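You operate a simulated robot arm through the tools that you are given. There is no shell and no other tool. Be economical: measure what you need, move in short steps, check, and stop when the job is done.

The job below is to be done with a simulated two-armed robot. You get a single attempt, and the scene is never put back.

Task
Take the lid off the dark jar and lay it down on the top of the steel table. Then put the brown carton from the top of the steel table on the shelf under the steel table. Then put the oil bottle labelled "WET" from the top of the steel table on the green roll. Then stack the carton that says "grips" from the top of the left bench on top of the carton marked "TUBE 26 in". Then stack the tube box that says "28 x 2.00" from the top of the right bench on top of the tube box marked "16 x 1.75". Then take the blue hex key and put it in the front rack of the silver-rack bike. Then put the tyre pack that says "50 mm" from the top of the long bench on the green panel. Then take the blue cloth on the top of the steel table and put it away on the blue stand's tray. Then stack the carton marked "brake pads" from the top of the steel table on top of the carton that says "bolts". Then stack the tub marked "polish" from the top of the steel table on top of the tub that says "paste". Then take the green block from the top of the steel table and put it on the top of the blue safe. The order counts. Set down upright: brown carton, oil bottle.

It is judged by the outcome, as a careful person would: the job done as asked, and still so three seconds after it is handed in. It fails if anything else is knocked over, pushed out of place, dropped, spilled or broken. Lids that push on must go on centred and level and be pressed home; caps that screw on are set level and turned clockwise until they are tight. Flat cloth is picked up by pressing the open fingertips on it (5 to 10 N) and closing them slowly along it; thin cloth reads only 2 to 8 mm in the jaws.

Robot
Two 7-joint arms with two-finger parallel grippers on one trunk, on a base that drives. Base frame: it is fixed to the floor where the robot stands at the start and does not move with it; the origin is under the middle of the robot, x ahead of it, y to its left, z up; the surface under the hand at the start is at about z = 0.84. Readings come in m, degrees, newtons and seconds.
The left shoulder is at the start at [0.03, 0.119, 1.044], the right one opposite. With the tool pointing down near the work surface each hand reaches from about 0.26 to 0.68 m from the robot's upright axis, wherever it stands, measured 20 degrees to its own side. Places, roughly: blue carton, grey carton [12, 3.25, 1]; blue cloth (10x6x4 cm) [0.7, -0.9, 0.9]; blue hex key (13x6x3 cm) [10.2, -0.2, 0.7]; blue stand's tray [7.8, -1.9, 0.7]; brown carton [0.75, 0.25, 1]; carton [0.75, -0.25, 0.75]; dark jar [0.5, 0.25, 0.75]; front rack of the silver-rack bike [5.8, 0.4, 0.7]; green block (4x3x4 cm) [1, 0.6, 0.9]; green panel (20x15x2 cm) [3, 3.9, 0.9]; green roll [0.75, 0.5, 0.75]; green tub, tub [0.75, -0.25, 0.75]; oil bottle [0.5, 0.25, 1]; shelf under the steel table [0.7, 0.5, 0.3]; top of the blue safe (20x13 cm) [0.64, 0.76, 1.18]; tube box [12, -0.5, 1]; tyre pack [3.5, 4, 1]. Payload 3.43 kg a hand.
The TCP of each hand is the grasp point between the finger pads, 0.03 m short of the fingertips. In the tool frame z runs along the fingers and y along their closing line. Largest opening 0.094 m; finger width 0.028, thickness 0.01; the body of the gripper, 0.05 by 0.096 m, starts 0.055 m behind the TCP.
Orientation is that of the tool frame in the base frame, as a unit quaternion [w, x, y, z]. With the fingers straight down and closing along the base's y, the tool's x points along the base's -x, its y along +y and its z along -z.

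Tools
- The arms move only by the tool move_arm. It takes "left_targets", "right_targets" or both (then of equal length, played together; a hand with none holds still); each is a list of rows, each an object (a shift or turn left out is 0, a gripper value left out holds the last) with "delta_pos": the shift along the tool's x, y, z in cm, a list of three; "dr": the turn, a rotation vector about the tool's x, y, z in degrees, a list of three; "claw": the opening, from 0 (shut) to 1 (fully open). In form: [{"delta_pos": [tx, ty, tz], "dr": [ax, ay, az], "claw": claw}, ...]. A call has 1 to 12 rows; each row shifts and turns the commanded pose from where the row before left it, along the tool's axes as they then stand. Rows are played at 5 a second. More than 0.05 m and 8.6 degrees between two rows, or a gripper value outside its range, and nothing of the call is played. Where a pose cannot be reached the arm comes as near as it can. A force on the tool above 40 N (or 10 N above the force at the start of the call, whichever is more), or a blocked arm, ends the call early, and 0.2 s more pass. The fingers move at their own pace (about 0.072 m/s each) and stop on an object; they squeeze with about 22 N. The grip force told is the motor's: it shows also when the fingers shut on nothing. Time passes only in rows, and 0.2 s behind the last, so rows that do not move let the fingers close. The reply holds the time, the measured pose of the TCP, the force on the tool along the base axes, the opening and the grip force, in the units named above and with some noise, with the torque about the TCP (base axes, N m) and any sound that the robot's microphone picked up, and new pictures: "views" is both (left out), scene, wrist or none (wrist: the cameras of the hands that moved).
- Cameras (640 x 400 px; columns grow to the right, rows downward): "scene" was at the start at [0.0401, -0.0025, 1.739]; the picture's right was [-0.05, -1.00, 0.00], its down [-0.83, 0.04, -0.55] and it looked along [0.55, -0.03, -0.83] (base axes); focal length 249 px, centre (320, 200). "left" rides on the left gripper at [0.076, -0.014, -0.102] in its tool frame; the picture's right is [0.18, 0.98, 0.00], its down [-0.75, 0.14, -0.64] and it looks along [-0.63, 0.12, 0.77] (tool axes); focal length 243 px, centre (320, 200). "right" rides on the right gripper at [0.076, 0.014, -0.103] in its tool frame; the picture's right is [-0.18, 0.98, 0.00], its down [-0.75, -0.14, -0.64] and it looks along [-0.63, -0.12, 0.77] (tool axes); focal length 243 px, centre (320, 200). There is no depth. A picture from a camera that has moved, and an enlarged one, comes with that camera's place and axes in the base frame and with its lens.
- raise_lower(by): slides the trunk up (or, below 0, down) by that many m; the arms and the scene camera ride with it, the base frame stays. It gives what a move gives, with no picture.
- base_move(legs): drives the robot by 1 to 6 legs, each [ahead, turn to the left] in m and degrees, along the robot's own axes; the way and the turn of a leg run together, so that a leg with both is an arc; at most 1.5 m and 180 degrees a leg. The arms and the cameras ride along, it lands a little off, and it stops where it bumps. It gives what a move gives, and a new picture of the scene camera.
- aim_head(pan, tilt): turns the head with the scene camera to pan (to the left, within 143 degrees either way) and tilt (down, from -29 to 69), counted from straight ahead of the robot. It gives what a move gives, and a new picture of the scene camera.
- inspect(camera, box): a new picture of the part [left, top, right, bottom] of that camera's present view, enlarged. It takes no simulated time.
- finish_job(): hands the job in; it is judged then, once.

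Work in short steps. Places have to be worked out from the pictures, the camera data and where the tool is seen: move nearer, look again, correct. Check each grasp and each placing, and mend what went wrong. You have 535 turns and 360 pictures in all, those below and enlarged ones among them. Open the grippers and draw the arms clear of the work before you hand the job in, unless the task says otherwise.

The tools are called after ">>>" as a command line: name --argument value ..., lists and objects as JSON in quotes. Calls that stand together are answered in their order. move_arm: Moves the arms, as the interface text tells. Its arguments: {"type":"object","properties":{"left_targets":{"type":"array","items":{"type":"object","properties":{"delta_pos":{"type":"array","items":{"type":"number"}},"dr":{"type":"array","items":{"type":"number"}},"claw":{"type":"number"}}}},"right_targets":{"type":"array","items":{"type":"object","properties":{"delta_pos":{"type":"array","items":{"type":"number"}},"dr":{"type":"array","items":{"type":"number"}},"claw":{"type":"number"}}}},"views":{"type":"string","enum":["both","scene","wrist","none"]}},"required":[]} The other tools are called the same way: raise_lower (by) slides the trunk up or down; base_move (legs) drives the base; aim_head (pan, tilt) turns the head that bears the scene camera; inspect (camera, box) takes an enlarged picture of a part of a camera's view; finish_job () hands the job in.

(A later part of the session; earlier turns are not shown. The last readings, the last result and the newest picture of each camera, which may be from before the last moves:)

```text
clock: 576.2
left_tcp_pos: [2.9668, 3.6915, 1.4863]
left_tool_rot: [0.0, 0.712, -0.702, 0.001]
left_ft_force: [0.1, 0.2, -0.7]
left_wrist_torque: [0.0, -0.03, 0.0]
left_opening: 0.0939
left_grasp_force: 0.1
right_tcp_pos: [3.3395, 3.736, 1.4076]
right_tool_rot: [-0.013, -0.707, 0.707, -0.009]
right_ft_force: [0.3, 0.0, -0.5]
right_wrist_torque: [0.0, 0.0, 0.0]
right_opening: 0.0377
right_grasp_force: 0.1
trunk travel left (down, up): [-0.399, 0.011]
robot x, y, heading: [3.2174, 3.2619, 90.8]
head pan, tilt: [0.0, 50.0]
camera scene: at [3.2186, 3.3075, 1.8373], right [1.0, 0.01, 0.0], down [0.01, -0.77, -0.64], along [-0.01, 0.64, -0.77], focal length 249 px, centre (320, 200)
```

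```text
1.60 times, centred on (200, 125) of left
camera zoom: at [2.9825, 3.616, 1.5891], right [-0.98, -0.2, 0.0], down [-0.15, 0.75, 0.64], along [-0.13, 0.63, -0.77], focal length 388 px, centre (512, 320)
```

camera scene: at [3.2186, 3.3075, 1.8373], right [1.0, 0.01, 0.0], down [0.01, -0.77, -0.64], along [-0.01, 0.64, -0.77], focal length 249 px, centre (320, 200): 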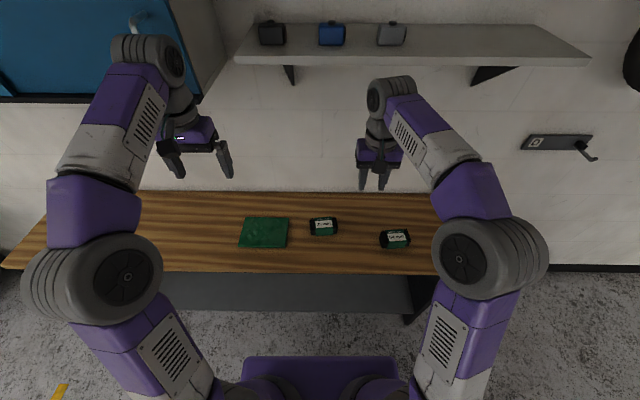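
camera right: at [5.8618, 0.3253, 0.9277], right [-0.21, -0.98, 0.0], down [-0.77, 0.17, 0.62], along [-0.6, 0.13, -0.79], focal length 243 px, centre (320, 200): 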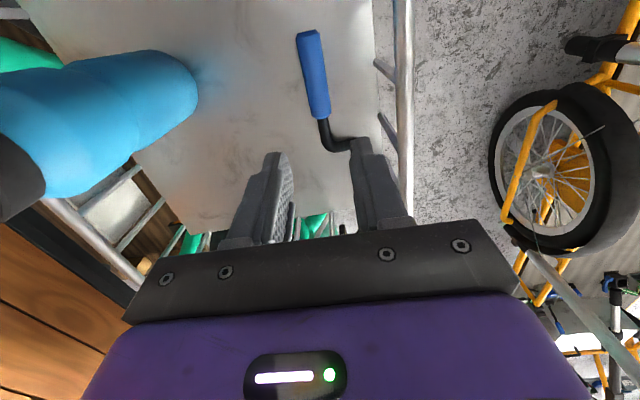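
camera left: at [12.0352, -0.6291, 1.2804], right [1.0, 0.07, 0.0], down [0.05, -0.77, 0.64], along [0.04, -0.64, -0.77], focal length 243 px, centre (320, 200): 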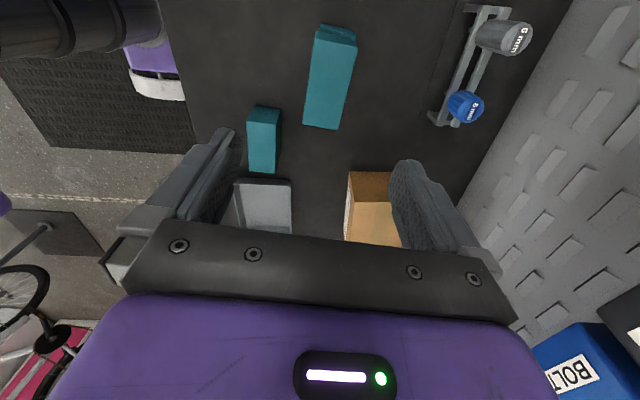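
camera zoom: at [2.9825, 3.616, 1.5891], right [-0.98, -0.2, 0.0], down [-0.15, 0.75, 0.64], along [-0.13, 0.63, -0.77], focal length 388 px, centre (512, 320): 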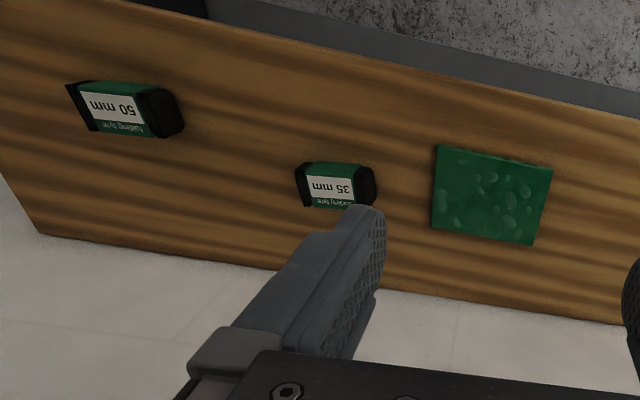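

The "50 mm" pack is at (3.53, 3.87), panel centre (2.955, 3.91). I shift the robot 0.12 m left and 0.08 m forward so the right arm reaches both.

>>> base_move --legs '[[0, 90], [0.12, 0], [0, -90.5], [0.08, 0]]'

```text
clock: 585.8
left_tcp_pos: [2.8645, 3.7808, 1.4865]
left_tool_rot: [-0.007, -0.698, 0.716, -0.006]
left_ft_force: [-1.1, 0.4, -0.3]
left_wrist_torque: [-0.04, 0.03, 0.02]
left_opening: 0.0939
left_grasp_force: 0.1
right_tcp_pos: [3.2391, 3.8137, 1.4049]
right_tool_rot: [-0.015, -0.694, 0.72, -0.009]
right_ft_force: [-0.6, 0.1, 0.5]
right_wrist_torque: [-0.04, -0.02, 0.01]
right_opening: 0.0378
right_grasp_force: 0.1
trunk travel left (down, up): [-0.399, 0.011]
robot x, y, heading: [3.0987, 3.3415, 88.7]
head pan, tilt: [0.0, 50.0]
stopped in leg 4: the force on the tool passed its limit at 65 N (the readings are from after the stop); the commanded pose is now the measured one
camera scene: at [3.1015, 3.3924, 1.8372], right [1.0, -0.02, 0.0], down [-0.02, -0.77, -0.64], along [0.01, 0.64, -0.77], focal length 249 px, centre (320, 200)
```

scene: 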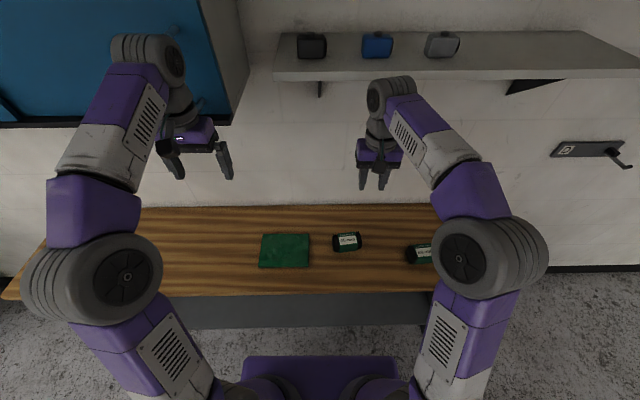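

The left wrist touched the wall cabinet; I pull the left hand back and down immediately.

>>> move_arm --left_targets '[{"delta_pos": [3, 0, 1]}, {"delta_pos": [4, 0, 2]}, {"delta_pos": [4, 0, 2]}, {"delta_pos": [3, 0, 2]}]' --views "scene"

>>> inspect --camera "scene" --box '[0, 0, 320, 200]'

```text
clock: 586.8
left_tcp_pos: [2.8586, 3.6353, 1.4199]
left_tool_rot: [-0.006, -0.698, 0.716, -0.006]
left_ft_force: [0.0, -0.2, -0.2]
left_wrist_torque: [0.01, 0.03, 0.03]
left_opening: 0.0941
left_grasp_force: 0.1
right_tcp_pos: [3.2381, 3.8112, 1.4069]
right_tool_rot: [-0.014, -0.694, 0.72, -0.01]
right_ft_force: [0.5, -0.7, 0.3]
right_wrist_torque: [-0.02, 0.01, -0.02]
right_opening: 0.0376
right_grasp_force: 0.0
trunk travel left (down, up): [-0.399, 0.011]
robot x, y, heading: [3.0976, 3.3383, 88.8]
head pan, tilt: [0.0, 50.0]
camera scene: at [3.1012, 3.388, 1.8373], right [1.0, -0.02, 0.0], down [-0.02, -0.77, -0.64], along [0.01, 0.64, -0.77], focal length 249 px, centre (320, 200)
```

scene: 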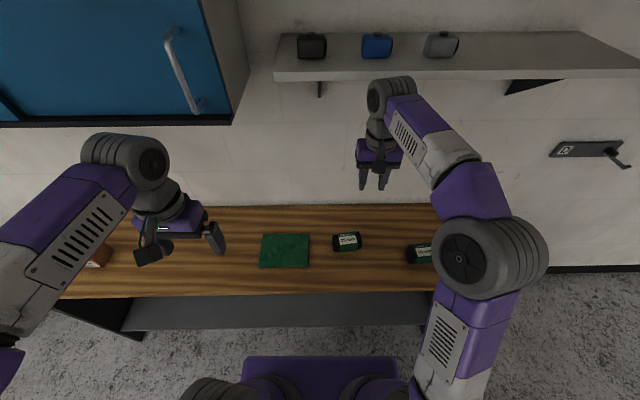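

```text
2.00 times, centred on (160, 100) of scene
camera zoom: at [3.1012, 3.388, 1.8373], right [1.0, -0.02, 0.0], down [-0.02, -0.77, -0.64], along [0.01, 0.64, -0.77], focal length 499 px, centre (640, 400)
```

zoom: 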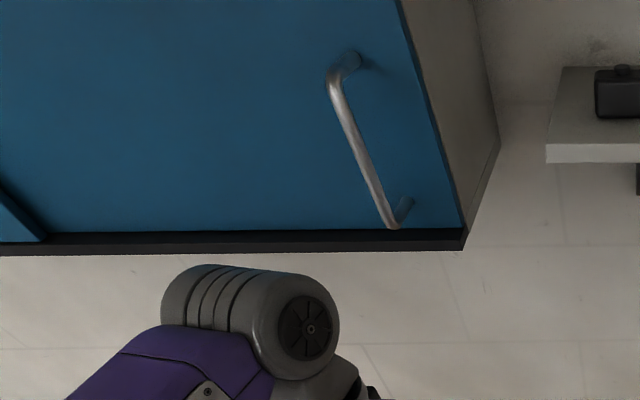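

Nothing moved on the cabinet. I lower the trunk 0.1, open the right hand and bring it above the 50 mm pack, then yaw it so the fingers close along y.

>>> raise_lower --by -0.1

>>> move_arm --right_targets '[{"delta_pos": [-0.86, -3.65, 2.2], "claw": 1}, {"delta_pos": [-0.86, -3.65, 2.2]}, {"delta_pos": [-0.86, -3.65, 2.2]}, {"delta_pos": [-0.86, -3.65, 2.2]}, {"delta_pos": [-0.86, -3.65, 2.2]}, {"delta_pos": [-0.86, -3.65, 2.2]}, {"delta_pos": [-0.86, -3.65, 2.2]}, {"delta_pos": [-0.86, -3.65, 2.2]}]' --views "none"

>>> move_arm --right_targets '[{"dr": [0, 0, -8]}, {"dr": [0, 0, -8]}, {"dr": [0, 0, -8]}, {"dr": [0, 0, -8]}, {"dr": [0, 0, -8]}, {"dr": [0, 0, -8]}, {"dr": [0, 0, -8]}, {"dr": [0, 0, -8]}, {"dr": [0, 0, -8]}, {"dr": [0, 0, -8]}, {"dr": [0, 0, -8]}, {"dr": [0, 0, -8]}]'

```text
clock: 588.1
left_tcp_pos: [2.8596, 3.6367, 1.3206]
left_tool_rot: [-0.005, -0.698, 0.716, -0.006]
left_ft_force: [0.0, -0.2, -0.2]
left_wrist_torque: [-0.01, 0.01, 0.02]
left_opening: 0.0938
left_grasp_force: 0.0
right_tcp_pos: [3.2377, 3.8115, 1.3063]
right_tool_rot: [-0.014, -0.694, 0.72, -0.009]
right_ft_force: [-1.0, -0.1, 0.0]
right_wrist_torque: [0.01, -0.02, -0.01]
right_opening: 0.0376
right_grasp_force: 0.2
trunk travel left (down, up): [-0.299, 0.111]
robot x, y, heading: [3.1002, 3.3433, 88.9]
head pan, tilt: [0.0, 50.0]
```

```text
clock: 589.9
left_tcp_pos: [2.8606, 3.6379, 1.3203]
left_tool_rot: [-0.007, -0.699, 0.715, -0.005]
left_ft_force: [0.5, -0.6, 0.2]
left_wrist_torque: [-0.03, 0.06, 0.0]
left_opening: 0.0941
left_grasp_force: 0.1
right_tcp_pos: [3.5332, 3.8629, 1.1288]
right_tool_rot: [-0.014, -0.694, 0.72, -0.01]
right_ft_force: [0.9, -0.3, -0.4]
right_wrist_torque: [0.02, 0.0, -0.02]
right_opening: 0.094
right_grasp_force: 0.0
trunk travel left (down, up): [-0.299, 0.111]
robot x, y, heading: [3.0993, 3.3433, 88.9]
head pan, tilt: [0.0, 50.0]
```

```text
clock: 592.5
left_tcp_pos: [2.8591, 3.637, 1.3202]
left_tool_rot: [-0.007, -0.699, 0.715, -0.006]
left_ft_force: [0.6, -0.1, -0.4]
left_wrist_torque: [0.01, -0.01, 0.02]
left_opening: 0.094
left_grasp_force: 0.1
right_tcp_pos: [3.5331, 3.8631, 1.1275]
right_tool_rot: [0.017, 0.999, 0.034, -0.003]
right_ft_force: [0.7, -0.9, 0.9]
right_wrist_torque: [-0.01, 0.01, 0.02]
right_opening: 0.0941
right_grasp_force: 0.0
trunk travel left (down, up): [-0.299, 0.111]
robot x, y, heading: [3.1007, 3.3377, 89.0]
head pan, tilt: [0.0, 50.0]
camera scene: at [3.1014, 3.3892, 1.7373], right [1.0, -0.02, 0.0], down [-0.02, -0.77, -0.64], along [0.01, 0.64, -0.77], focal length 249 px, centre (320, 200)
camera right: at [3.6102, 3.8574, 1.2297], right [-0.11, -0.99, 0.03], down [-0.76, 0.11, 0.64], along [-0.64, 0.05, -0.77], focal length 243 px, centre (320, 200)
```

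scene: 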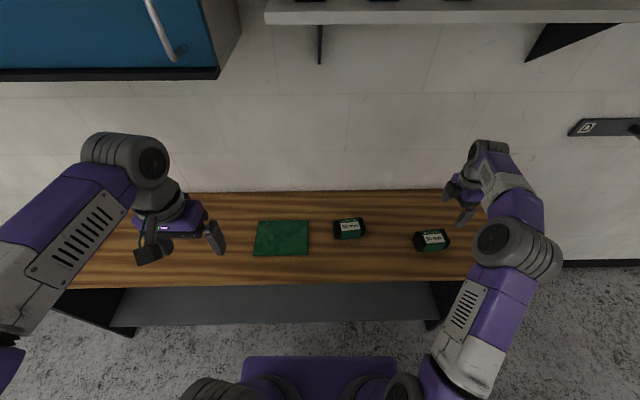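
right: 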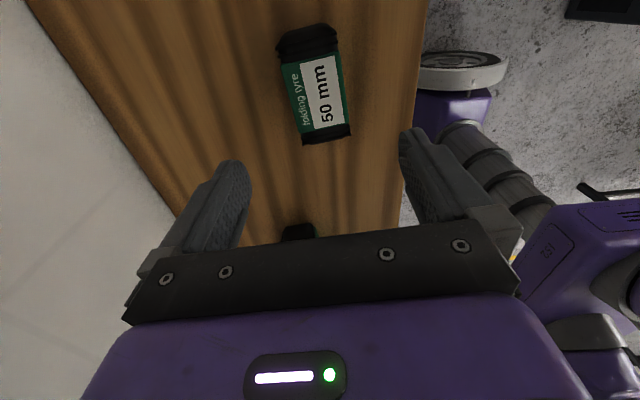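

>>> move_arm --right_targets '[{"delta_pos": [-0.9, -0.3, 4], "dr": [0, 0, -2.5]}, {"delta_pos": [0, -0.1, 4]}, {"delta_pos": [0, -0.1, 3]}]' --views "wrist"

```text
clock: 593.3
left_tcp_pos: [2.8595, 3.6373, 1.3194]
left_tool_rot: [-0.007, -0.698, 0.716, -0.006]
left_ft_force: [0.5, 0.1, 1.1]
left_wrist_torque: [0.01, 0.0, 0.01]
left_opening: 0.0943
left_grasp_force: 0.1
right_tcp_pos: [3.5202, 3.8646, 1.0173]
right_tool_rot: [0.016, 0.998, 0.056, -0.003]
right_ft_force: [0.6, 0.0, -0.2]
right_wrist_torque: [0.01, 0.01, 0.03]
right_opening: 0.094
right_grasp_force: 0.0
trunk travel left (down, up): [-0.299, 0.111]
robot x, y, heading: [3.1001, 3.3396, 88.7]
head pan, tilt: [0.0, 50.0]
camera right: at [3.5993, 3.8625, 1.1186], right [-0.07, -1.0, 0.03], down [-0.76, 0.08, 0.64], along [-0.64, 0.02, -0.76], focal length 243 px, centre (320, 200)
```

right: 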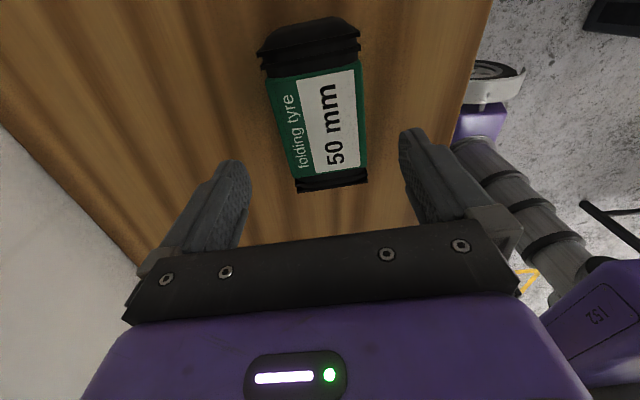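

Pack is ~8.2 cm across, yaw ~4.5°. I correct 2° and 8 mm, then descend to z≈0.895 and grip.

>>> move_arm --right_targets '[{"delta_pos": [-0.7, 0.3, 2], "dr": [0, 0, 2]}, {"delta_pos": [0, -0.1, 4]}, {"delta_pos": [0, -0.1, 3]}, {"delta_pos": [0, -0.1, 2]}]' --views "wrist"

```text
clock: 594.3
left_tcp_pos: [2.859, 3.6369, 1.3192]
left_tool_rot: [-0.007, -0.698, 0.716, -0.006]
left_ft_force: [0.7, 0.3, -0.2]
left_wrist_torque: [-0.05, 0.04, -0.01]
left_opening: 0.0943
left_grasp_force: 0.1
right_tcp_pos: [3.514, 3.8647, 0.9298]
right_tool_rot: [0.008, 0.999, 0.039, -0.001]
right_ft_force: [-8.1, -11.6, 19.6]
right_wrist_torque: [0.64, 0.08, 0.21]
right_opening: 0.0882
right_grasp_force: 0.1
trunk travel left (down, up): [-0.299, 0.111]
robot x, y, heading: [3.0972, 3.3403, 88.9]
head pan, tilt: [0.0, 50.0]
stopped in row 4 (right hand): the force on the tool passed its limit at 49 N (the readings are from after the stop); the commanded pose is now the measured one
camera right: at [3.5918, 3.8572, 1.0325], right [-0.11, -0.99, 0.01], down [-0.76, 0.09, 0.64], along [-0.64, 0.06, -0.77], focal length 243 px, centre (320, 200)
```

right: 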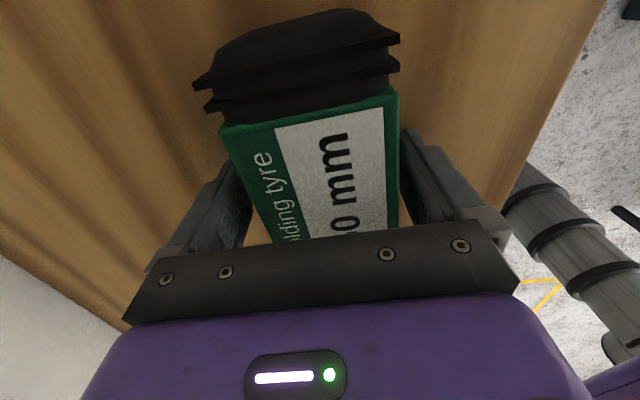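

The +y fingertip landed on the pack's edge. I rise 2 cm, shift 5 mm toward +y and look.

>>> move_arm --right_targets '[{"delta_pos": [0, 0, -2], "claw": 1}, {"delta_pos": [0, -0.6, 0]}]' --views "wrist"

>>> inspect --camera "scene" --box '[370, 170, 510, 270]'

```text
clock: 594.9
left_tcp_pos: [2.8599, 3.6389, 1.3198]
left_tool_rot: [-0.006, -0.698, 0.716, -0.007]
left_ft_force: [-0.3, -0.5, -0.5]
left_wrist_torque: [-0.01, 0.0, 0.01]
left_opening: 0.094
left_grasp_force: 0.1
right_tcp_pos: [3.515, 3.8703, 0.9475]
right_tool_rot: [0.009, 0.999, 0.038, -0.002]
right_ft_force: [0.0, -0.3, -0.8]
right_wrist_torque: [-0.02, -0.01, 0.01]
right_opening: 0.094
right_grasp_force: 0.0
trunk travel left (down, up): [-0.299, 0.111]
robot x, y, heading: [3.1025, 3.344, 88.9]
head pan, tilt: [0.0, 50.0]
camera right: at [3.5929, 3.8637, 1.0496], right [-0.11, -0.99, 0.02], down [-0.76, 0.09, 0.64], along [-0.64, 0.06, -0.77], focal length 243 px, centre (320, 200)
```

right: 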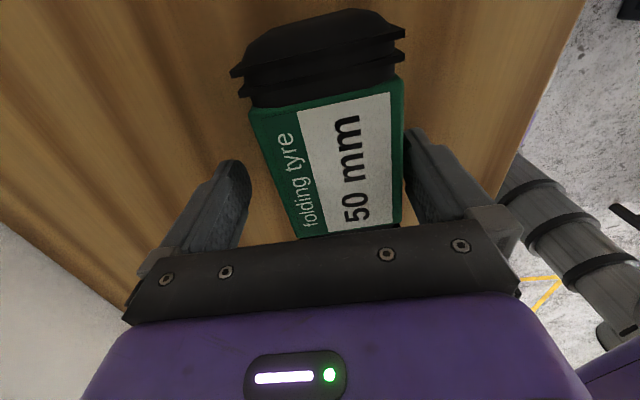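

```text
4.00 times, centred on (440, 220) of scene
camera zoom: at [3.1014, 3.3899, 1.7372], right [1.0, -0.02, 0.0], down [-0.02, -0.77, -0.64], along [0.01, 0.64, -0.77], focal length 997 px, centre (-160, 120)
```

zoom: 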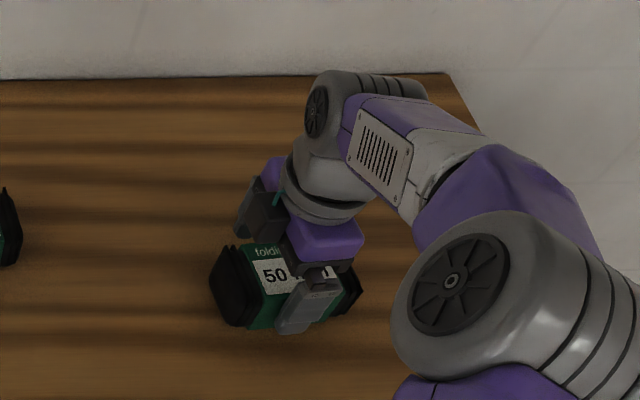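

Working it out: the finger had touched the bench itself (bench top z≈0.90), and the pack is centred at y≈3.863. I shift back and grip at z≈0.937.

>>> move_arm --right_targets '[{"delta_pos": [0.5, 0.6, 0]}, {"delta_pos": [0, 0, 1.0]}, {"claw": 0.4}, {"claw": 0.4}, {"claw": 0.4}, {"claw": 0.4}]' --views "wrist"

```text
clock: 596.3
left_tcp_pos: [2.8605, 3.638, 1.3191]
left_tool_rot: [-0.006, -0.699, 0.715, -0.007]
left_ft_force: [0.2, 0.2, 0.3]
left_wrist_torque: [0.01, 0.01, -0.01]
left_opening: 0.0939
left_grasp_force: 0.1
right_tcp_pos: [3.5207, 3.864, 0.9373]
right_tool_rot: [0.008, 0.999, 0.039, -0.002]
right_ft_force: [-0.1, -0.9, 0.2]
right_wrist_torque: [0.05, -0.09, -0.09]
right_opening: 0.0649
right_grasp_force: 21.5
trunk travel left (down, up): [-0.299, 0.111]
robot x, y, heading: [3.103, 3.3431, 89.0]
head pan, tilt: [0.0, 50.0]
camera right: at [3.5987, 3.8568, 1.0391], right [-0.11, -0.99, 0.02], down [-0.76, 0.09, 0.64], along [-0.64, 0.06, -0.77], focal length 243 px, centre (320, 200)
```

right: 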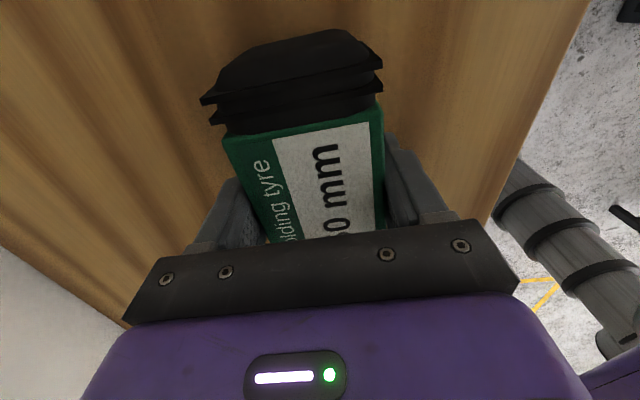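

Gripped (6.5 cm). I lift and carry it over to the panel.

>>> move_arm --right_targets '[{"delta_pos": [0, 0, -4]}, {"delta_pos": [0, 0, -4]}, {"delta_pos": [0, 0, -4]}, {"delta_pos": [0, 0, -4]}]' --left_targets '[{"delta_pos": [0, 3, 0]}, {"delta_pos": [0, 3, 0]}, {"delta_pos": [0, 3, 0]}, {"delta_pos": [0, 2, 0]}]' --views "none"

>>> move_arm --right_targets '[{"delta_pos": [-4.68, -0.7, 0]}, {"delta_pos": [-4.68, -0.7, 0]}, {"delta_pos": [-4.68, -0.7, 0]}, {"delta_pos": [-4.68, -0.7, 0]}, {"delta_pos": [-4.68, -0.7, 0]}, {"delta_pos": [-4.68, -0.7, 0]}, {"delta_pos": [-4.68, -0.7, 0]}, {"delta_pos": [-4.68, -0.7, 0]}, {"delta_pos": [-4.68, -0.7, 0]}, {"delta_pos": [-4.68, -0.7, 0]}, {"delta_pos": [-4.68, -0.7, 0]}, {"delta_pos": [-4.68, -0.7, 0]}]'

```text
clock: 597.3
left_tcp_pos: [2.7491, 3.6393, 1.3193]
left_tool_rot: [-0.006, -0.698, 0.716, -0.007]
left_ft_force: [-0.7, -0.7, -0.2]
left_wrist_torque: [0.02, -0.01, 0.0]
left_opening: 0.0936
left_grasp_force: 0.0
right_tcp_pos: [3.5206, 3.8674, 1.0991]
right_tool_rot: [0.009, 0.999, 0.039, -0.002]
right_ft_force: [-0.6, -0.5, -4.6]
right_wrist_torque: [-0.01, -0.02, 0.02]
right_opening: 0.0648
right_grasp_force: 21.9
trunk travel left (down, up): [-0.299, 0.111]
robot x, y, heading: [3.1015, 3.3446, 88.8]
head pan, tilt: [0.0, 50.0]
```

```text
clock: 599.9
left_tcp_pos: [2.7491, 3.639, 1.3194]
left_tool_rot: [-0.005, -0.698, 0.716, -0.006]
left_ft_force: [-0.4, 0.2, 0.5]
left_wrist_torque: [0.02, 0.05, -0.03]
left_opening: 0.0942
left_grasp_force: 0.1
right_tcp_pos: [2.9644, 3.8917, 1.0944]
right_tool_rot: [0.008, 0.999, 0.039, -0.001]
right_ft_force: [-0.1, -0.6, -3.8]
right_wrist_torque: [-0.02, 0.04, 0.02]
right_opening: 0.0643
right_grasp_force: 22.4
right hand out of reach, approached as far as the arm can: row 12
trunk travel left (down, up): [-0.299, 0.111]
robot x, y, heading: [3.099, 3.3411, 88.9]
head pan, tilt: [0.0, 50.0]
camera scene: at [3.101, 3.3884, 1.7374], right [1.0, -0.02, 0.0], down [-0.02, -0.77, -0.64], along [0.01, 0.64, -0.77], focal length 249 px, centre (320, 200)
camera right: at [3.0436, 3.8848, 1.1961], right [-0.11, -0.99, 0.02], down [-0.76, 0.09, 0.64], along [-0.64, 0.06, -0.77], focal length 243 px, centre (320, 200)
```

scene: 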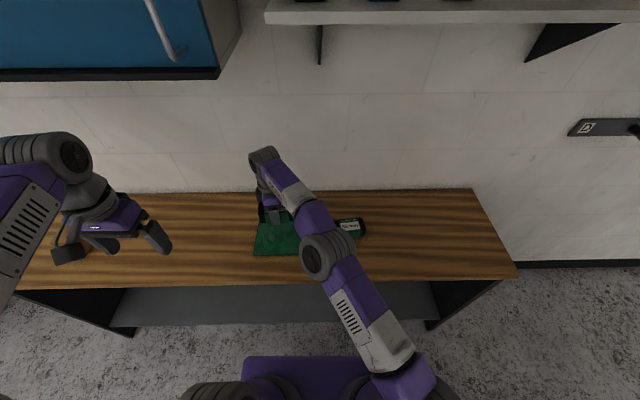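
right: 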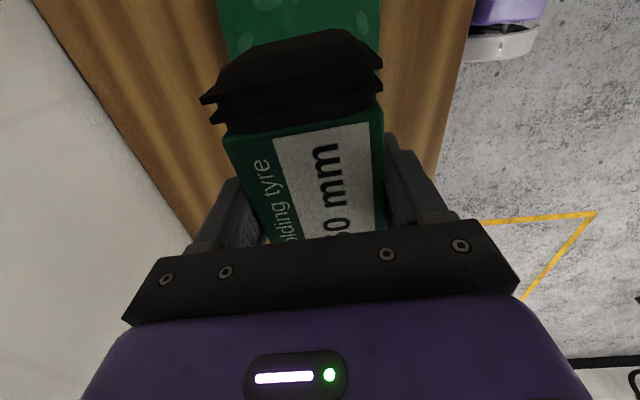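

Centred over the panel (2.962, 3.887). I lower to contact.

>>> move_arm --right_targets '[{"delta_pos": [-0.2, 0.4, 4]}, {"delta_pos": [0, 0, 4]}, {"delta_pos": [0, 0, 3.5]}, {"delta_pos": [0, 0, 0.6]}, {"delta_pos": [0, 0, 0.4]}, {"delta_pos": [0, 0, 0.4]}, {"delta_pos": [0, 0, 0.4]}, {"delta_pos": [0, 0, 0.4]}]' --views "wrist"

>>> inspect --camera "scene" --box '[220, 150, 380, 270]'

```text
clock: 601.7
left_tcp_pos: [2.7496, 3.6418, 1.319]
left_tool_rot: [-0.006, -0.699, 0.715, -0.006]
left_ft_force: [0.5, -0.3, 0.2]
left_wrist_torque: [0.01, 0.0, -0.03]
left_opening: 0.0942
left_grasp_force: 0.0
right_tcp_pos: [2.9631, 3.8866, 0.9579]
right_tool_rot: [0.009, 0.999, 0.038, -0.001]
right_ft_force: [0.4, -0.5, -5.1]
right_wrist_torque: [-0.01, 0.05, 0.01]
right_opening: 0.0649
right_grasp_force: 22.2
trunk travel left (down, up): [-0.299, 0.111]
robot x, y, heading: [3.0984, 3.3421, 88.9]
head pan, tilt: [0.0, 50.0]
camera right: at [3.0403, 3.8802, 1.0603], right [-0.11, -0.99, 0.02], down [-0.76, 0.09, 0.64], along [-0.64, 0.06, -0.77], focal length 243 px, centre (320, 200)
```

right: 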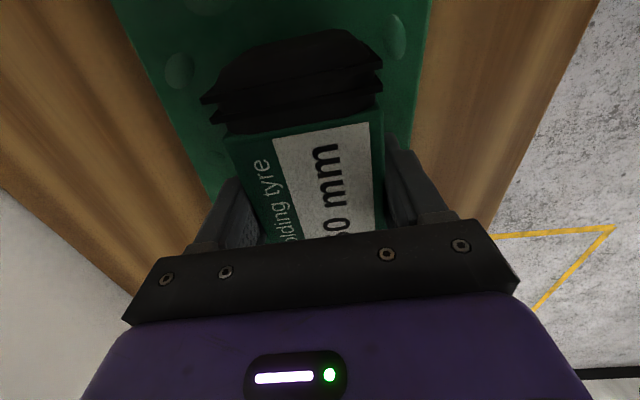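

```text
3.33 times, centred on (300, 210) of scene
camera zoom: at [3.1013, 3.3898, 1.7373], right [1.0, -0.02, 0.0], down [-0.02, -0.77, -0.64], along [0.01, 0.64, -0.77], focal length 831 px, centre (387, 167)
```

zoom: 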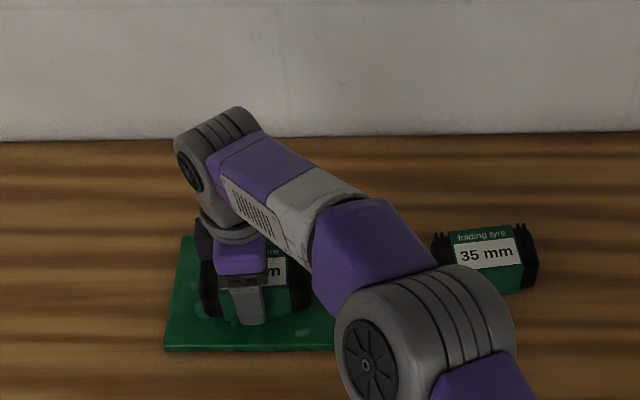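

>>> move_arm --right_targets '[{"delta_pos": [0, 0, 0.3]}, {"delta_pos": [0, 0, 0.3]}, {"delta_pos": [0, 0, 0.3]}, {"delta_pos": [0, 0, 0.3]}, {"delta_pos": [0, 0, 0.3]}]' --views "none"

```text
clock: 602.9
left_tcp_pos: [2.7508, 3.6386, 1.3205]
left_tool_rot: [-0.005, -0.698, 0.716, -0.005]
left_ft_force: [0.0, 0.8, -0.1]
left_wrist_torque: [0.03, 0.0, -0.01]
left_opening: 0.0939
left_grasp_force: 0.0
right_tcp_pos: [2.9635, 3.8865, 0.9459]
right_tool_rot: [0.005, 0.999, 0.039, -0.002]
right_ft_force: [-0.8, 0.8, 23.2]
right_wrist_torque: [0.9, 0.05, -0.01]
right_opening: 0.0642
right_grasp_force: 22.4
trunk travel left (down, up): [-0.299, 0.111]
robot x, y, heading: [3.1016, 3.3426, 89.0]
head pan, tilt: [0.0, 50.0]
```

Contact with the panel. I ease off, open and rise, then check.

>>> move_arm --right_targets '[{"delta_pos": [0, 0, -0.3]}, {"claw": 0.8}, {"claw": 1}, {"claw": 1}, {"delta_pos": [0, 0, -3]}, {"delta_pos": [0, 0, -4]}, {"delta_pos": [0, 0, -4]}, {"delta_pos": [0, 0, -4]}]'

>>> inspect --camera "scene" --box '[220, 150, 380, 270]'

```text
clock: 604.7
left_tcp_pos: [2.7502, 3.6394, 1.3198]
left_tool_rot: [-0.005, -0.699, 0.715, -0.005]
left_ft_force: [0.2, 0.0, -0.1]
left_wrist_torque: [-0.01, -0.01, 0.01]
left_opening: 0.0938
left_grasp_force: 0.0
right_tcp_pos: [2.9635, 3.8877, 1.0991]
right_tool_rot: [0.009, 0.999, 0.038, -0.001]
right_ft_force: [0.3, -0.3, 0.8]
right_wrist_torque: [0.02, -0.01, 0.0]
right_opening: 0.094
right_grasp_force: 0.2
trunk travel left (down, up): [-0.299, 0.111]
robot x, y, heading: [3.1012, 3.3433, 88.7]
head pan, tilt: [0.0, 50.0]
camera scene: at [3.1014, 3.3884, 1.7373], right [1.0, -0.02, 0.0], down [-0.02, -0.77, -0.64], along [0.01, 0.64, -0.77], focal length 249 px, centre (320, 200)
camera right: at [3.0414, 3.8802, 1.2017], right [-0.11, -0.99, 0.02], down [-0.76, 0.09, 0.64], along [-0.64, 0.06, -0.77], focal length 243 px, centre (320, 200)
```

scene: 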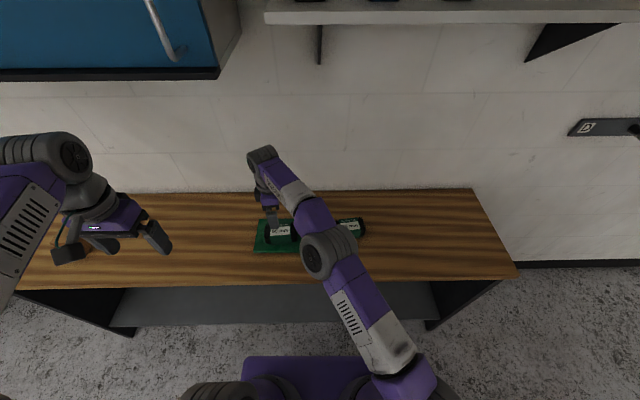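
right: 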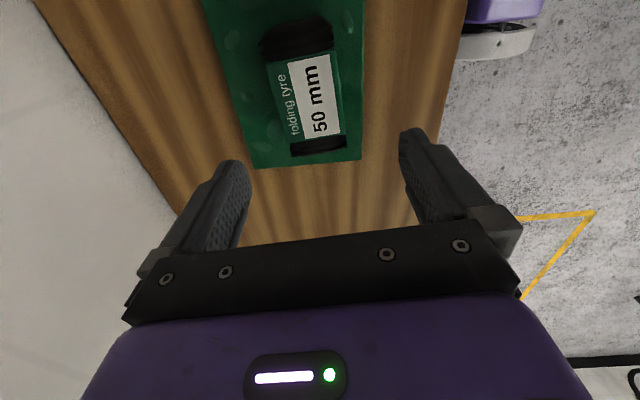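

```text
3.33 times, centred on (300, 210) of scene
camera zoom: at [3.1014, 3.3884, 1.7373], right [1.0, -0.02, 0.0], down [-0.02, -0.77, -0.64], along [0.01, 0.64, -0.77], focal length 831 px, centre (387, 167)
```

zoom: 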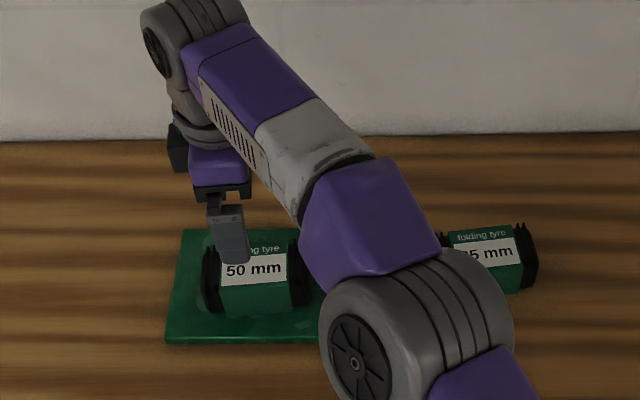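

The pack sits on the panel. I retract the arms, back off and head west, then fix the arm posture in the open.

>>> move_arm --right_targets '[{"delta_pos": [2.8, 2.7, -2.5]}, {"delta_pos": [2.8, 2.7, -2.5]}, {"delta_pos": [2.8, 2.7, -2.5]}, {"delta_pos": [2.8, 2.7, -2.5]}, {"delta_pos": [2.8, 2.7, -2.5]}, {"delta_pos": [2.8, 2.7, -2.5]}, {"delta_pos": [2.8, 2.7, -2.5]}, {"delta_pos": [2.8, 2.7, -2.5]}]' --views "none"

>>> base_move --legs '[[-0.1, 0], [0, 90], [0.9, 0]]'

>>> move_arm --right_targets '[{"dr": [0, 0, 8]}, {"dr": [0, 0, 8]}, {"dr": [0, 0, 8]}, {"dr": [0, 0, 8]}, {"dr": [0, 0, 8]}, {"dr": [0, 0, 8]}, {"dr": [0, 0, 8]}, {"dr": [0, 0, 8]}, {"dr": [0, 0, 8]}, {"dr": [0, 0, 8]}, {"dr": [0, 0, 8]}, {"dr": [0, 0, 8]}]' --left_targets '[{"delta_pos": [-2.2, -1.6, -1.4]}, {"delta_pos": [-2.2, -1.6, -1.4]}, {"delta_pos": [-2.2, -1.6, -1.4]}, {"delta_pos": [-2.2, -1.6, -1.4]}, {"delta_pos": [-2.2, -1.6, -1.4]}, {"delta_pos": [-2.2, -1.6, -1.4]}, {}, {}, {}, {}, {}, {}]' --views "scene"

```text
clock: 606.5
left_tcp_pos: [2.7516, 3.6385, 1.3197]
left_tool_rot: [-0.006, -0.698, 0.716, -0.004]
left_ft_force: [-0.5, 0.0, 0.5]
left_wrist_torque: [0.02, 0.03, -0.01]
left_opening: 0.0941
left_grasp_force: 0.1
right_tcp_pos: [3.203, 3.6925, 1.3001]
right_tool_rot: [0.007, 0.999, 0.039, -0.001]
right_ft_force: [-1.0, -0.5, 0.1]
right_wrist_torque: [0.01, 0.03, -0.03]
right_opening: 0.0942
right_grasp_force: 0.0
trunk travel left (down, up): [-0.299, 0.111]
robot x, y, heading: [3.1001, 3.3417, 89.0]
head pan, tilt: [0.0, 50.0]
```

```text
clock: 615.7
left_tcp_pos: [1.902, 2.9212, 1.32]
left_tool_rot: [0.0, 1.0, -0.018, 0.009]
left_ft_force: [-1.1, 1.1, 0.8]
left_wrist_torque: [0.01, -0.01, -0.01]
left_opening: 0.0942
left_grasp_force: 0.0
right_tcp_pos: [1.8541, 3.3749, 1.3008]
right_tool_rot: [0.007, 0.684, 0.729, 0.005]
right_ft_force: [0.1, 0.1, 0.7]
right_wrist_torque: [-0.01, 0.01, 0.0]
right_opening: 0.0942
right_grasp_force: 0.0
trunk travel left (down, up): [-0.299, 0.111]
robot x, y, heading: [2.2029, 3.2671, 177.9]
head pan, tilt: [0.0, 50.0]
camera scene: at [2.1585, 3.2701, 1.7373], right [0.04, 1.0, 0.0], down [0.77, -0.03, -0.64], along [-0.64, 0.02, -0.77], focal length 249 px, centre (320, 200)
```

scene: 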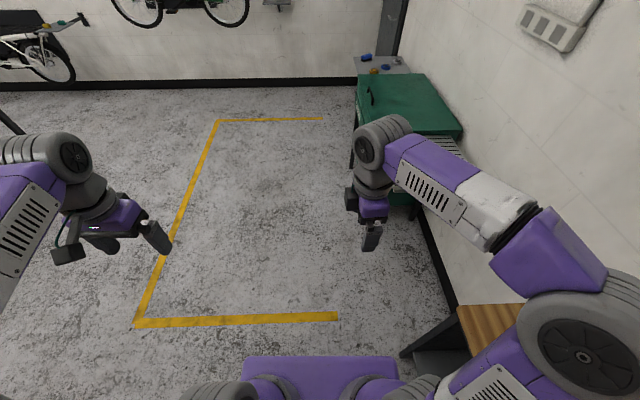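

```text
clock: 618.3
left_tcp_pos: [1.7702, 3.0221, 1.4007]
left_tool_rot: [0.0, 1.0, -0.019, 0.008]
left_ft_force: [0.6, 0.1, 0.9]
left_wrist_torque: [0.01, 0.03, -0.01]
left_opening: 0.0939
left_grasp_force: 0.0
right_tcp_pos: [1.8548, 3.3745, 1.2995]
right_tool_rot: [0.001, 1.0, -0.022, 0.008]
right_ft_force: [-0.4, -0.2, -0.4]
right_wrist_torque: [0.02, 0.0, 0.02]
right_opening: 0.0942
right_grasp_force: 0.0
trunk travel left (down, up): [-0.299, 0.111]
robot x, y, heading: [2.2067, 3.267, 177.9]
head pan, tilt: [0.0, 50.0]
camera scene: at [2.1588, 3.27, 1.7373], right [0.04, 1.0, 0.0], down [0.77, -0.03, -0.64], along [-0.64, 0.02, -0.77], focal length 249 px, centre (320, 200)
```

scene: 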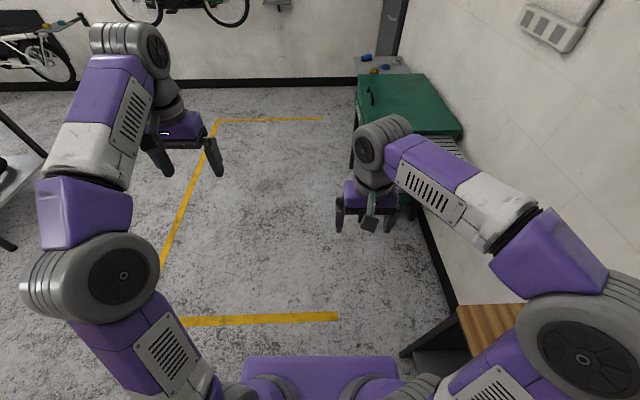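

I bring the right hand forward to narrow the elbow, then drive south along x≈1.7 and around to the table's right end where the blue cloth lies.

>>> move_arm --right_targets '[{"delta_pos": [-2.8, 0.3, -2.2]}, {"delta_pos": [-2.8, 0.3, -2.2]}, {"delta_pos": [-2.8, 0.3, -2.2]}, {"delta_pos": [-2.8, 0.3, -2.2]}]' --views "none"

>>> base_move --legs '[[0.49, 0], [0, 92], [1.4, 0], [1.4, 0], [1.4, 0], [1.1, 0]]'

```text
clock: 619.3
left_tcp_pos: [1.7686, 3.0207, 1.4001]
left_tool_rot: [-0.001, 1.0, -0.019, 0.009]
left_ft_force: [-1.0, -0.8, 0.4]
left_wrist_torque: [0.02, -0.03, -0.02]
left_opening: 0.094
left_grasp_force: 0.1
right_tcp_pos: [1.7406, 3.365, 1.3865]
right_tool_rot: [0.0, 1.0, -0.021, 0.01]
right_ft_force: [0.2, -1.0, 0.1]
right_wrist_torque: [0.0, 0.01, 0.01]
right_opening: 0.094
right_grasp_force: 0.0
trunk travel left (down, up): [-0.299, 0.111]
robot x, y, heading: [2.2078, 3.2697, 177.7]
head pan, tilt: [0.0, 50.0]
```

```text
clock: 650.9
left_tcp_pos: [1.7855, -2.4061, 1.4022]
left_tool_rot: [-0.006, 0.733, 0.681, 0.007]
left_ft_force: [-0.1, -0.5, 0.1]
left_wrist_torque: [0.01, -0.03, -0.02]
left_opening: 0.0937
left_grasp_force: 0.1
right_tcp_pos: [1.4408, -2.4222, 1.388]
right_tool_rot: [-0.005, 0.733, 0.68, 0.007]
right_ft_force: [-0.8, -0.2, 0.8]
right_wrist_torque: [0.0, -0.01, -0.05]
right_opening: 0.0939
right_grasp_force: 0.1
trunk travel left (down, up): [-0.299, 0.111]
robot x, y, heading: [1.5572, -1.9609, -94.2]
head pan, tilt: [0.0, 50.0]
camera scene: at [1.5515, -2.0088, 1.7373], right [-1.0, 0.07, 0.0], down [0.05, 0.76, -0.64], along [-0.05, -0.64, -0.77], focal length 249 px, centre (320, 200)
```

scene: 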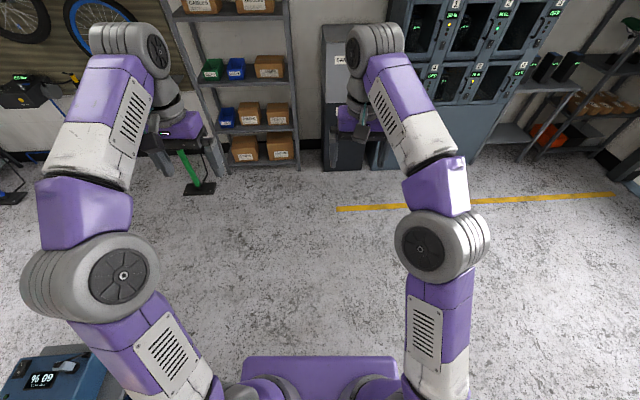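

>>> base_move --legs '[[0, -86], [0.83, 0], [0, -90], [0.45, 0]]'

>>> aim_head --pan 0 --tilt 52

```text
clock: 665.0
left_tcp_pos: [0.4595, -1.0966, 1.4004]
left_tool_rot: [0.006, 0.714, -0.701, 0.006]
left_ft_force: [-0.2, -0.1, -0.4]
left_wrist_torque: [-0.05, 0.0, 0.0]
left_opening: 0.0939
left_grasp_force: 0.1
right_tcp_pos: [0.8009, -1.0494, 1.3891]
right_tool_rot: [0.007, 0.713, -0.701, 0.004]
right_ft_force: [-1.2, -0.1, 0.0]
right_wrist_torque: [-0.04, 0.01, 0.02]
right_opening: 0.094
right_grasp_force: 0.1
trunk travel left (down, up): [-0.299, 0.111]
robot x, y, heading: [0.7277, -1.5146, 91.1]
head pan, tilt: [0.0, 50.0]
camera scene: at [0.7276, -1.4697, 1.7373], right [1.0, 0.02, 0.0], down [0.02, -0.77, -0.64], along [-0.01, 0.64, -0.77], focal length 249 px, centre (320, 200)
```

scene: 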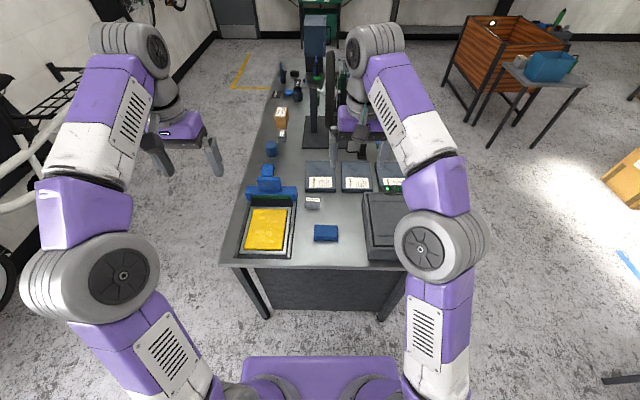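

```text
clock: 665.6
left_tcp_pos: [0.4594, -1.0967, 1.4015]
left_tool_rot: [0.006, 0.714, -0.7, 0.006]
left_ft_force: [-0.2, 0.6, 1.9]
left_wrist_torque: [-0.03, -0.02, 0.01]
left_opening: 0.0941
left_grasp_force: 0.0
right_tcp_pos: [0.8013, -1.0495, 1.389]
right_tool_rot: [0.006, 0.712, -0.702, 0.006]
right_ft_force: [0.5, 0.0, 0.0]
right_wrist_torque: [-0.01, -0.02, 0.0]
right_opening: 0.0941
right_grasp_force: 0.1
trunk travel left (down, up): [-0.299, 0.111]
robot x, y, heading: [0.7311, -1.5176, 91.4]
head pan, tilt: [0.0, 52.0]
camera scene: at [0.7277, -1.4713, 1.7346], right [1.0, 0.02, 0.0], down [0.02, -0.79, -0.62], along [-0.01, 0.62, -0.79], focal length 249 px, centre (320, 200)
```

scene: 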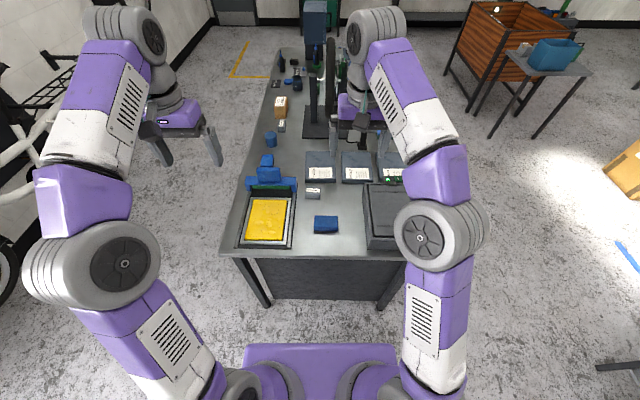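

>>> inspect --camera "scene" --box '[280, 140, 420, 250]'

>>> inspect --camera "right" --box '[160, 0, 640, 300]'

```text
3.64 times, centred on (350, 195) of scene
camera zoom: at [0.7277, -1.4713, 1.7346], right [1.0, 0.02, 0.0], down [0.02, -0.79, -0.62], along [-0.01, 0.62, -0.79], focal length 906 px, centre (211, 218)
```

zoom: 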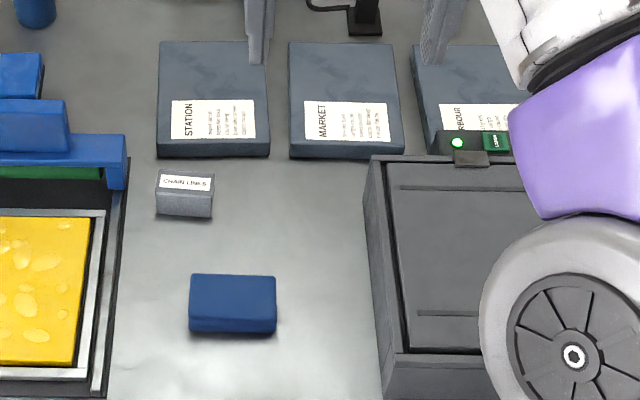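

```text
1.33 times, centred on (400, 150) of right
camera zoom: at [0.7882, -1.1245, 1.4914], right [-0.99, 0.17, 0.0], down [0.13, 0.77, 0.63], along [0.11, 0.62, -0.78], focal length 324 px, centre (213, 267)
```

zoom: 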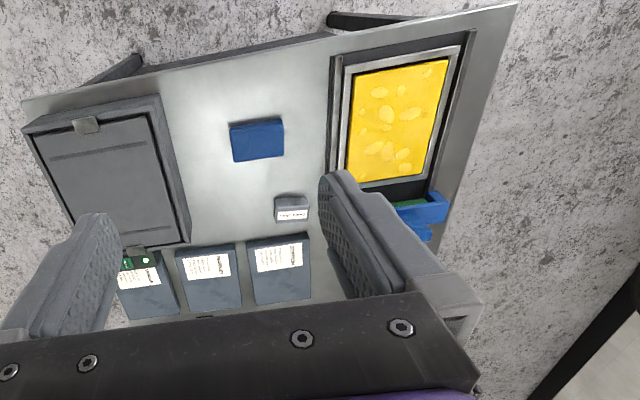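

Cloth is a folded block at (0.744, -0.914), 10 cm along x, 6 cm along y. I move 8 cm closer, bring the right hand over it, and yaw it so the fingers close along y.

>>> base_move --legs '[[0.08, 0]]'

>>> move_arm --right_targets '[{"delta_pos": [-0.7, 0.7, 4.2]}, {"delta_pos": [-0.7, 0.7, 4.2]}, {"delta_pos": [-0.7, 0.7, 4.2]}, {"delta_pos": [-0.7, 0.7, 4.2]}, {"delta_pos": [-0.7, 0.7, 4.2]}, {"delta_pos": [-0.7, 0.7, 4.2]}, {"delta_pos": [-0.7, 0.7, 4.2]}]' --views "none"

>>> move_arm --right_targets '[{"dr": [0, 0, -8.2]}, {"dr": [0, 0, -8.2]}, {"dr": [0, 0, -8.2]}, {"dr": [0, 0, -8.2]}, {"dr": [0, 0, -8.2]}, {"dr": [0, 0, -8.2]}, {"dr": [0, 0, -8.2]}, {"dr": [0, 0, -8.2]}, {"dr": [0, 0, -8.2]}, {"dr": [0, 0, -8.2]}, {"dr": [0, 0, -8.2]}]'

```text
clock: 666.6
left_tcp_pos: [0.457, -1.0186, 1.4]
left_tool_rot: [0.006, 0.714, -0.7, 0.006]
left_ft_force: [0.0, 0.8, 0.4]
left_wrist_torque: [-0.01, 0.0, 0.01]
left_opening: 0.0942
left_grasp_force: 0.1
right_tcp_pos: [0.7976, -0.971, 1.388]
right_tool_rot: [0.006, 0.713, -0.701, 0.005]
right_ft_force: [-0.7, 0.2, 0.6]
right_wrist_torque: [-0.02, 0.03, 0.0]
right_opening: 0.0943
right_grasp_force: 0.2
trunk travel left (down, up): [-0.299, 0.111]
robot x, y, heading: [0.7273, -1.4401, 91.4]
head pan, tilt: [0.0, 52.0]
camera scene: at [0.7259, -1.3925, 1.7346], right [1.0, 0.02, 0.0], down [0.02, -0.79, -0.62], along [-0.01, 0.62, -0.79], focal length 249 px, centre (320, 200)
```

scene: 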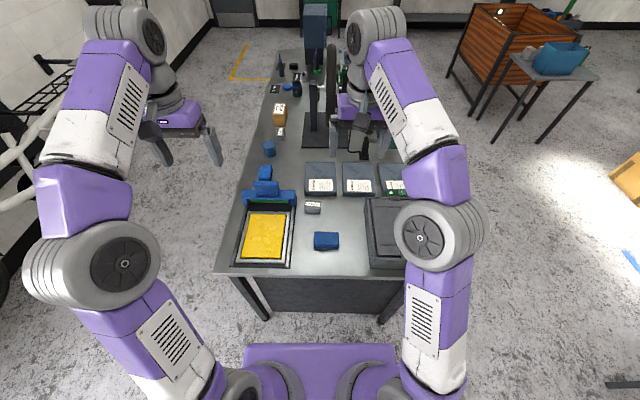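

```text
clock: 668.2
left_tcp_pos: [0.4567, -1.0182, 1.4012]
left_tool_rot: [0.007, 0.714, -0.7, 0.006]
left_ft_force: [0.1, 0.0, -0.4]
left_wrist_torque: [-0.02, -0.01, 0.01]
left_opening: 0.094
left_grasp_force: 0.1
right_tcp_pos: [0.7475, -0.9248, 1.0934]
right_tool_rot: [0.007, 0.712, -0.702, 0.005]
right_ft_force: [0.2, -1.1, 0.2]
right_wrist_torque: [-0.06, -0.01, -0.01]
right_opening: 0.094
right_grasp_force: 0.0
trunk travel left (down, up): [-0.299, 0.111]
robot x, y, heading: [0.7265, -1.4396, 91.3]
head pan, tilt: [0.0, 52.0]
```

```text
clock: 670.6
left_tcp_pos: [0.4565, -1.0191, 1.4008]
left_tool_rot: [0.005, 0.714, -0.7, 0.005]
left_ft_force: [0.4, 0.3, -0.1]
left_wrist_torque: [-0.02, 0.01, -0.01]
left_opening: 0.0938
left_grasp_force: 0.0
right_tcp_pos: [0.7478, -0.9282, 1.0947]
right_tool_rot: [0.007, 1.0, 0.012, -0.002]
right_ft_force: [-0.5, -0.4, 0.0]
right_wrist_torque: [0.05, 0.0, 0.0]
right_opening: 0.0941
right_grasp_force: 0.1
trunk travel left (down, up): [-0.299, 0.111]
robot x, y, heading: [0.7246, -1.4396, 91.3]
head pan, tilt: [0.0, 52.0]
camera scene: at [0.7259, -1.3934, 1.7346], right [1.0, 0.02, 0.0], down [0.02, -0.79, -0.62], along [-0.01, 0.62, -0.79], focal length 249 px, centre (320, 200)
camera right: at [0.8252, -0.9395, 1.1963], right [-0.16, -0.99, 0.02], down [-0.76, 0.13, 0.64], along [-0.63, 0.09, -0.77], focal length 243 px, centre (320, 200)
```

scene: 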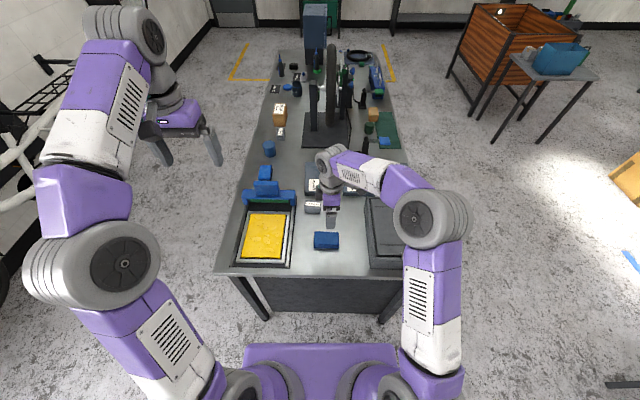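
right: 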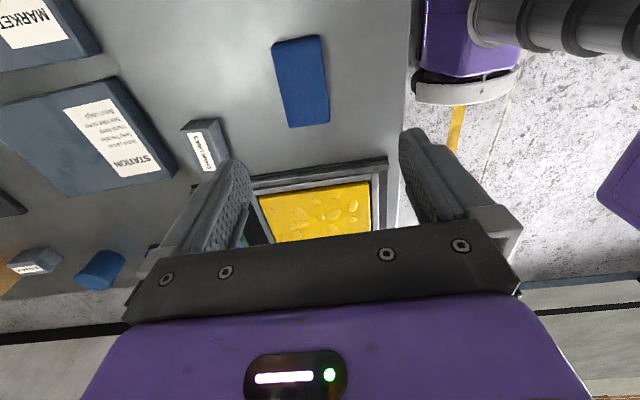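

>>> move_arm --right_targets '[{"delta_pos": [0.3, -1.6, 3], "dr": [0, 0, 4]}, {"delta_pos": [0, 0, 4]}, {"delta_pos": [0, 0, 4]}, {"delta_pos": [0, 0, 3]}]' --views "wrist"

```text
clock: 671.6
left_tcp_pos: [0.4575, -1.0189, 1.4007]
left_tool_rot: [0.006, 0.713, -0.701, 0.007]
left_ft_force: [0.8, -1.4, 0.0]
left_wrist_torque: [0.02, 0.04, 0.02]
left_opening: 0.0939
left_grasp_force: 0.0
right_tcp_pos: [0.7517, -0.9142, 0.9521]
right_tool_rot: [0.008, 1.0, -0.026, 0.0]
right_ft_force: [-0.6, 0.3, -0.3]
right_wrist_torque: [-0.03, 0.01, -0.03]
right_opening: 0.094
right_grasp_force: 0.0
trunk travel left (down, up): [-0.299, 0.111]
robot x, y, heading: [0.7266, -1.4388, 91.4]
head pan, tilt: [0.0, 52.0]
camera right: at [0.8279, -0.9308, 1.0539], right [-0.23, -0.97, 0.02], down [-0.74, 0.19, 0.64], along [-0.63, 0.14, -0.77], focal length 243 px, centre (320, 200)
```

right: 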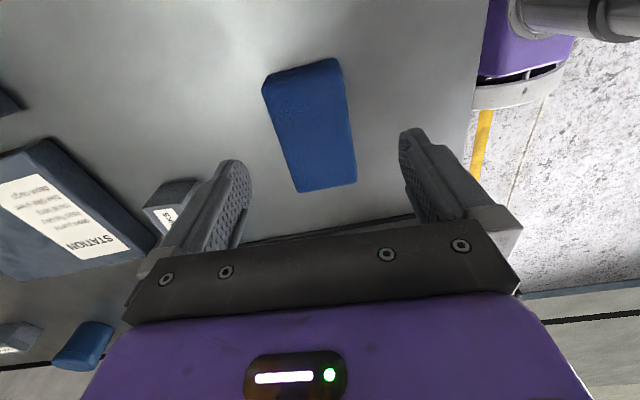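

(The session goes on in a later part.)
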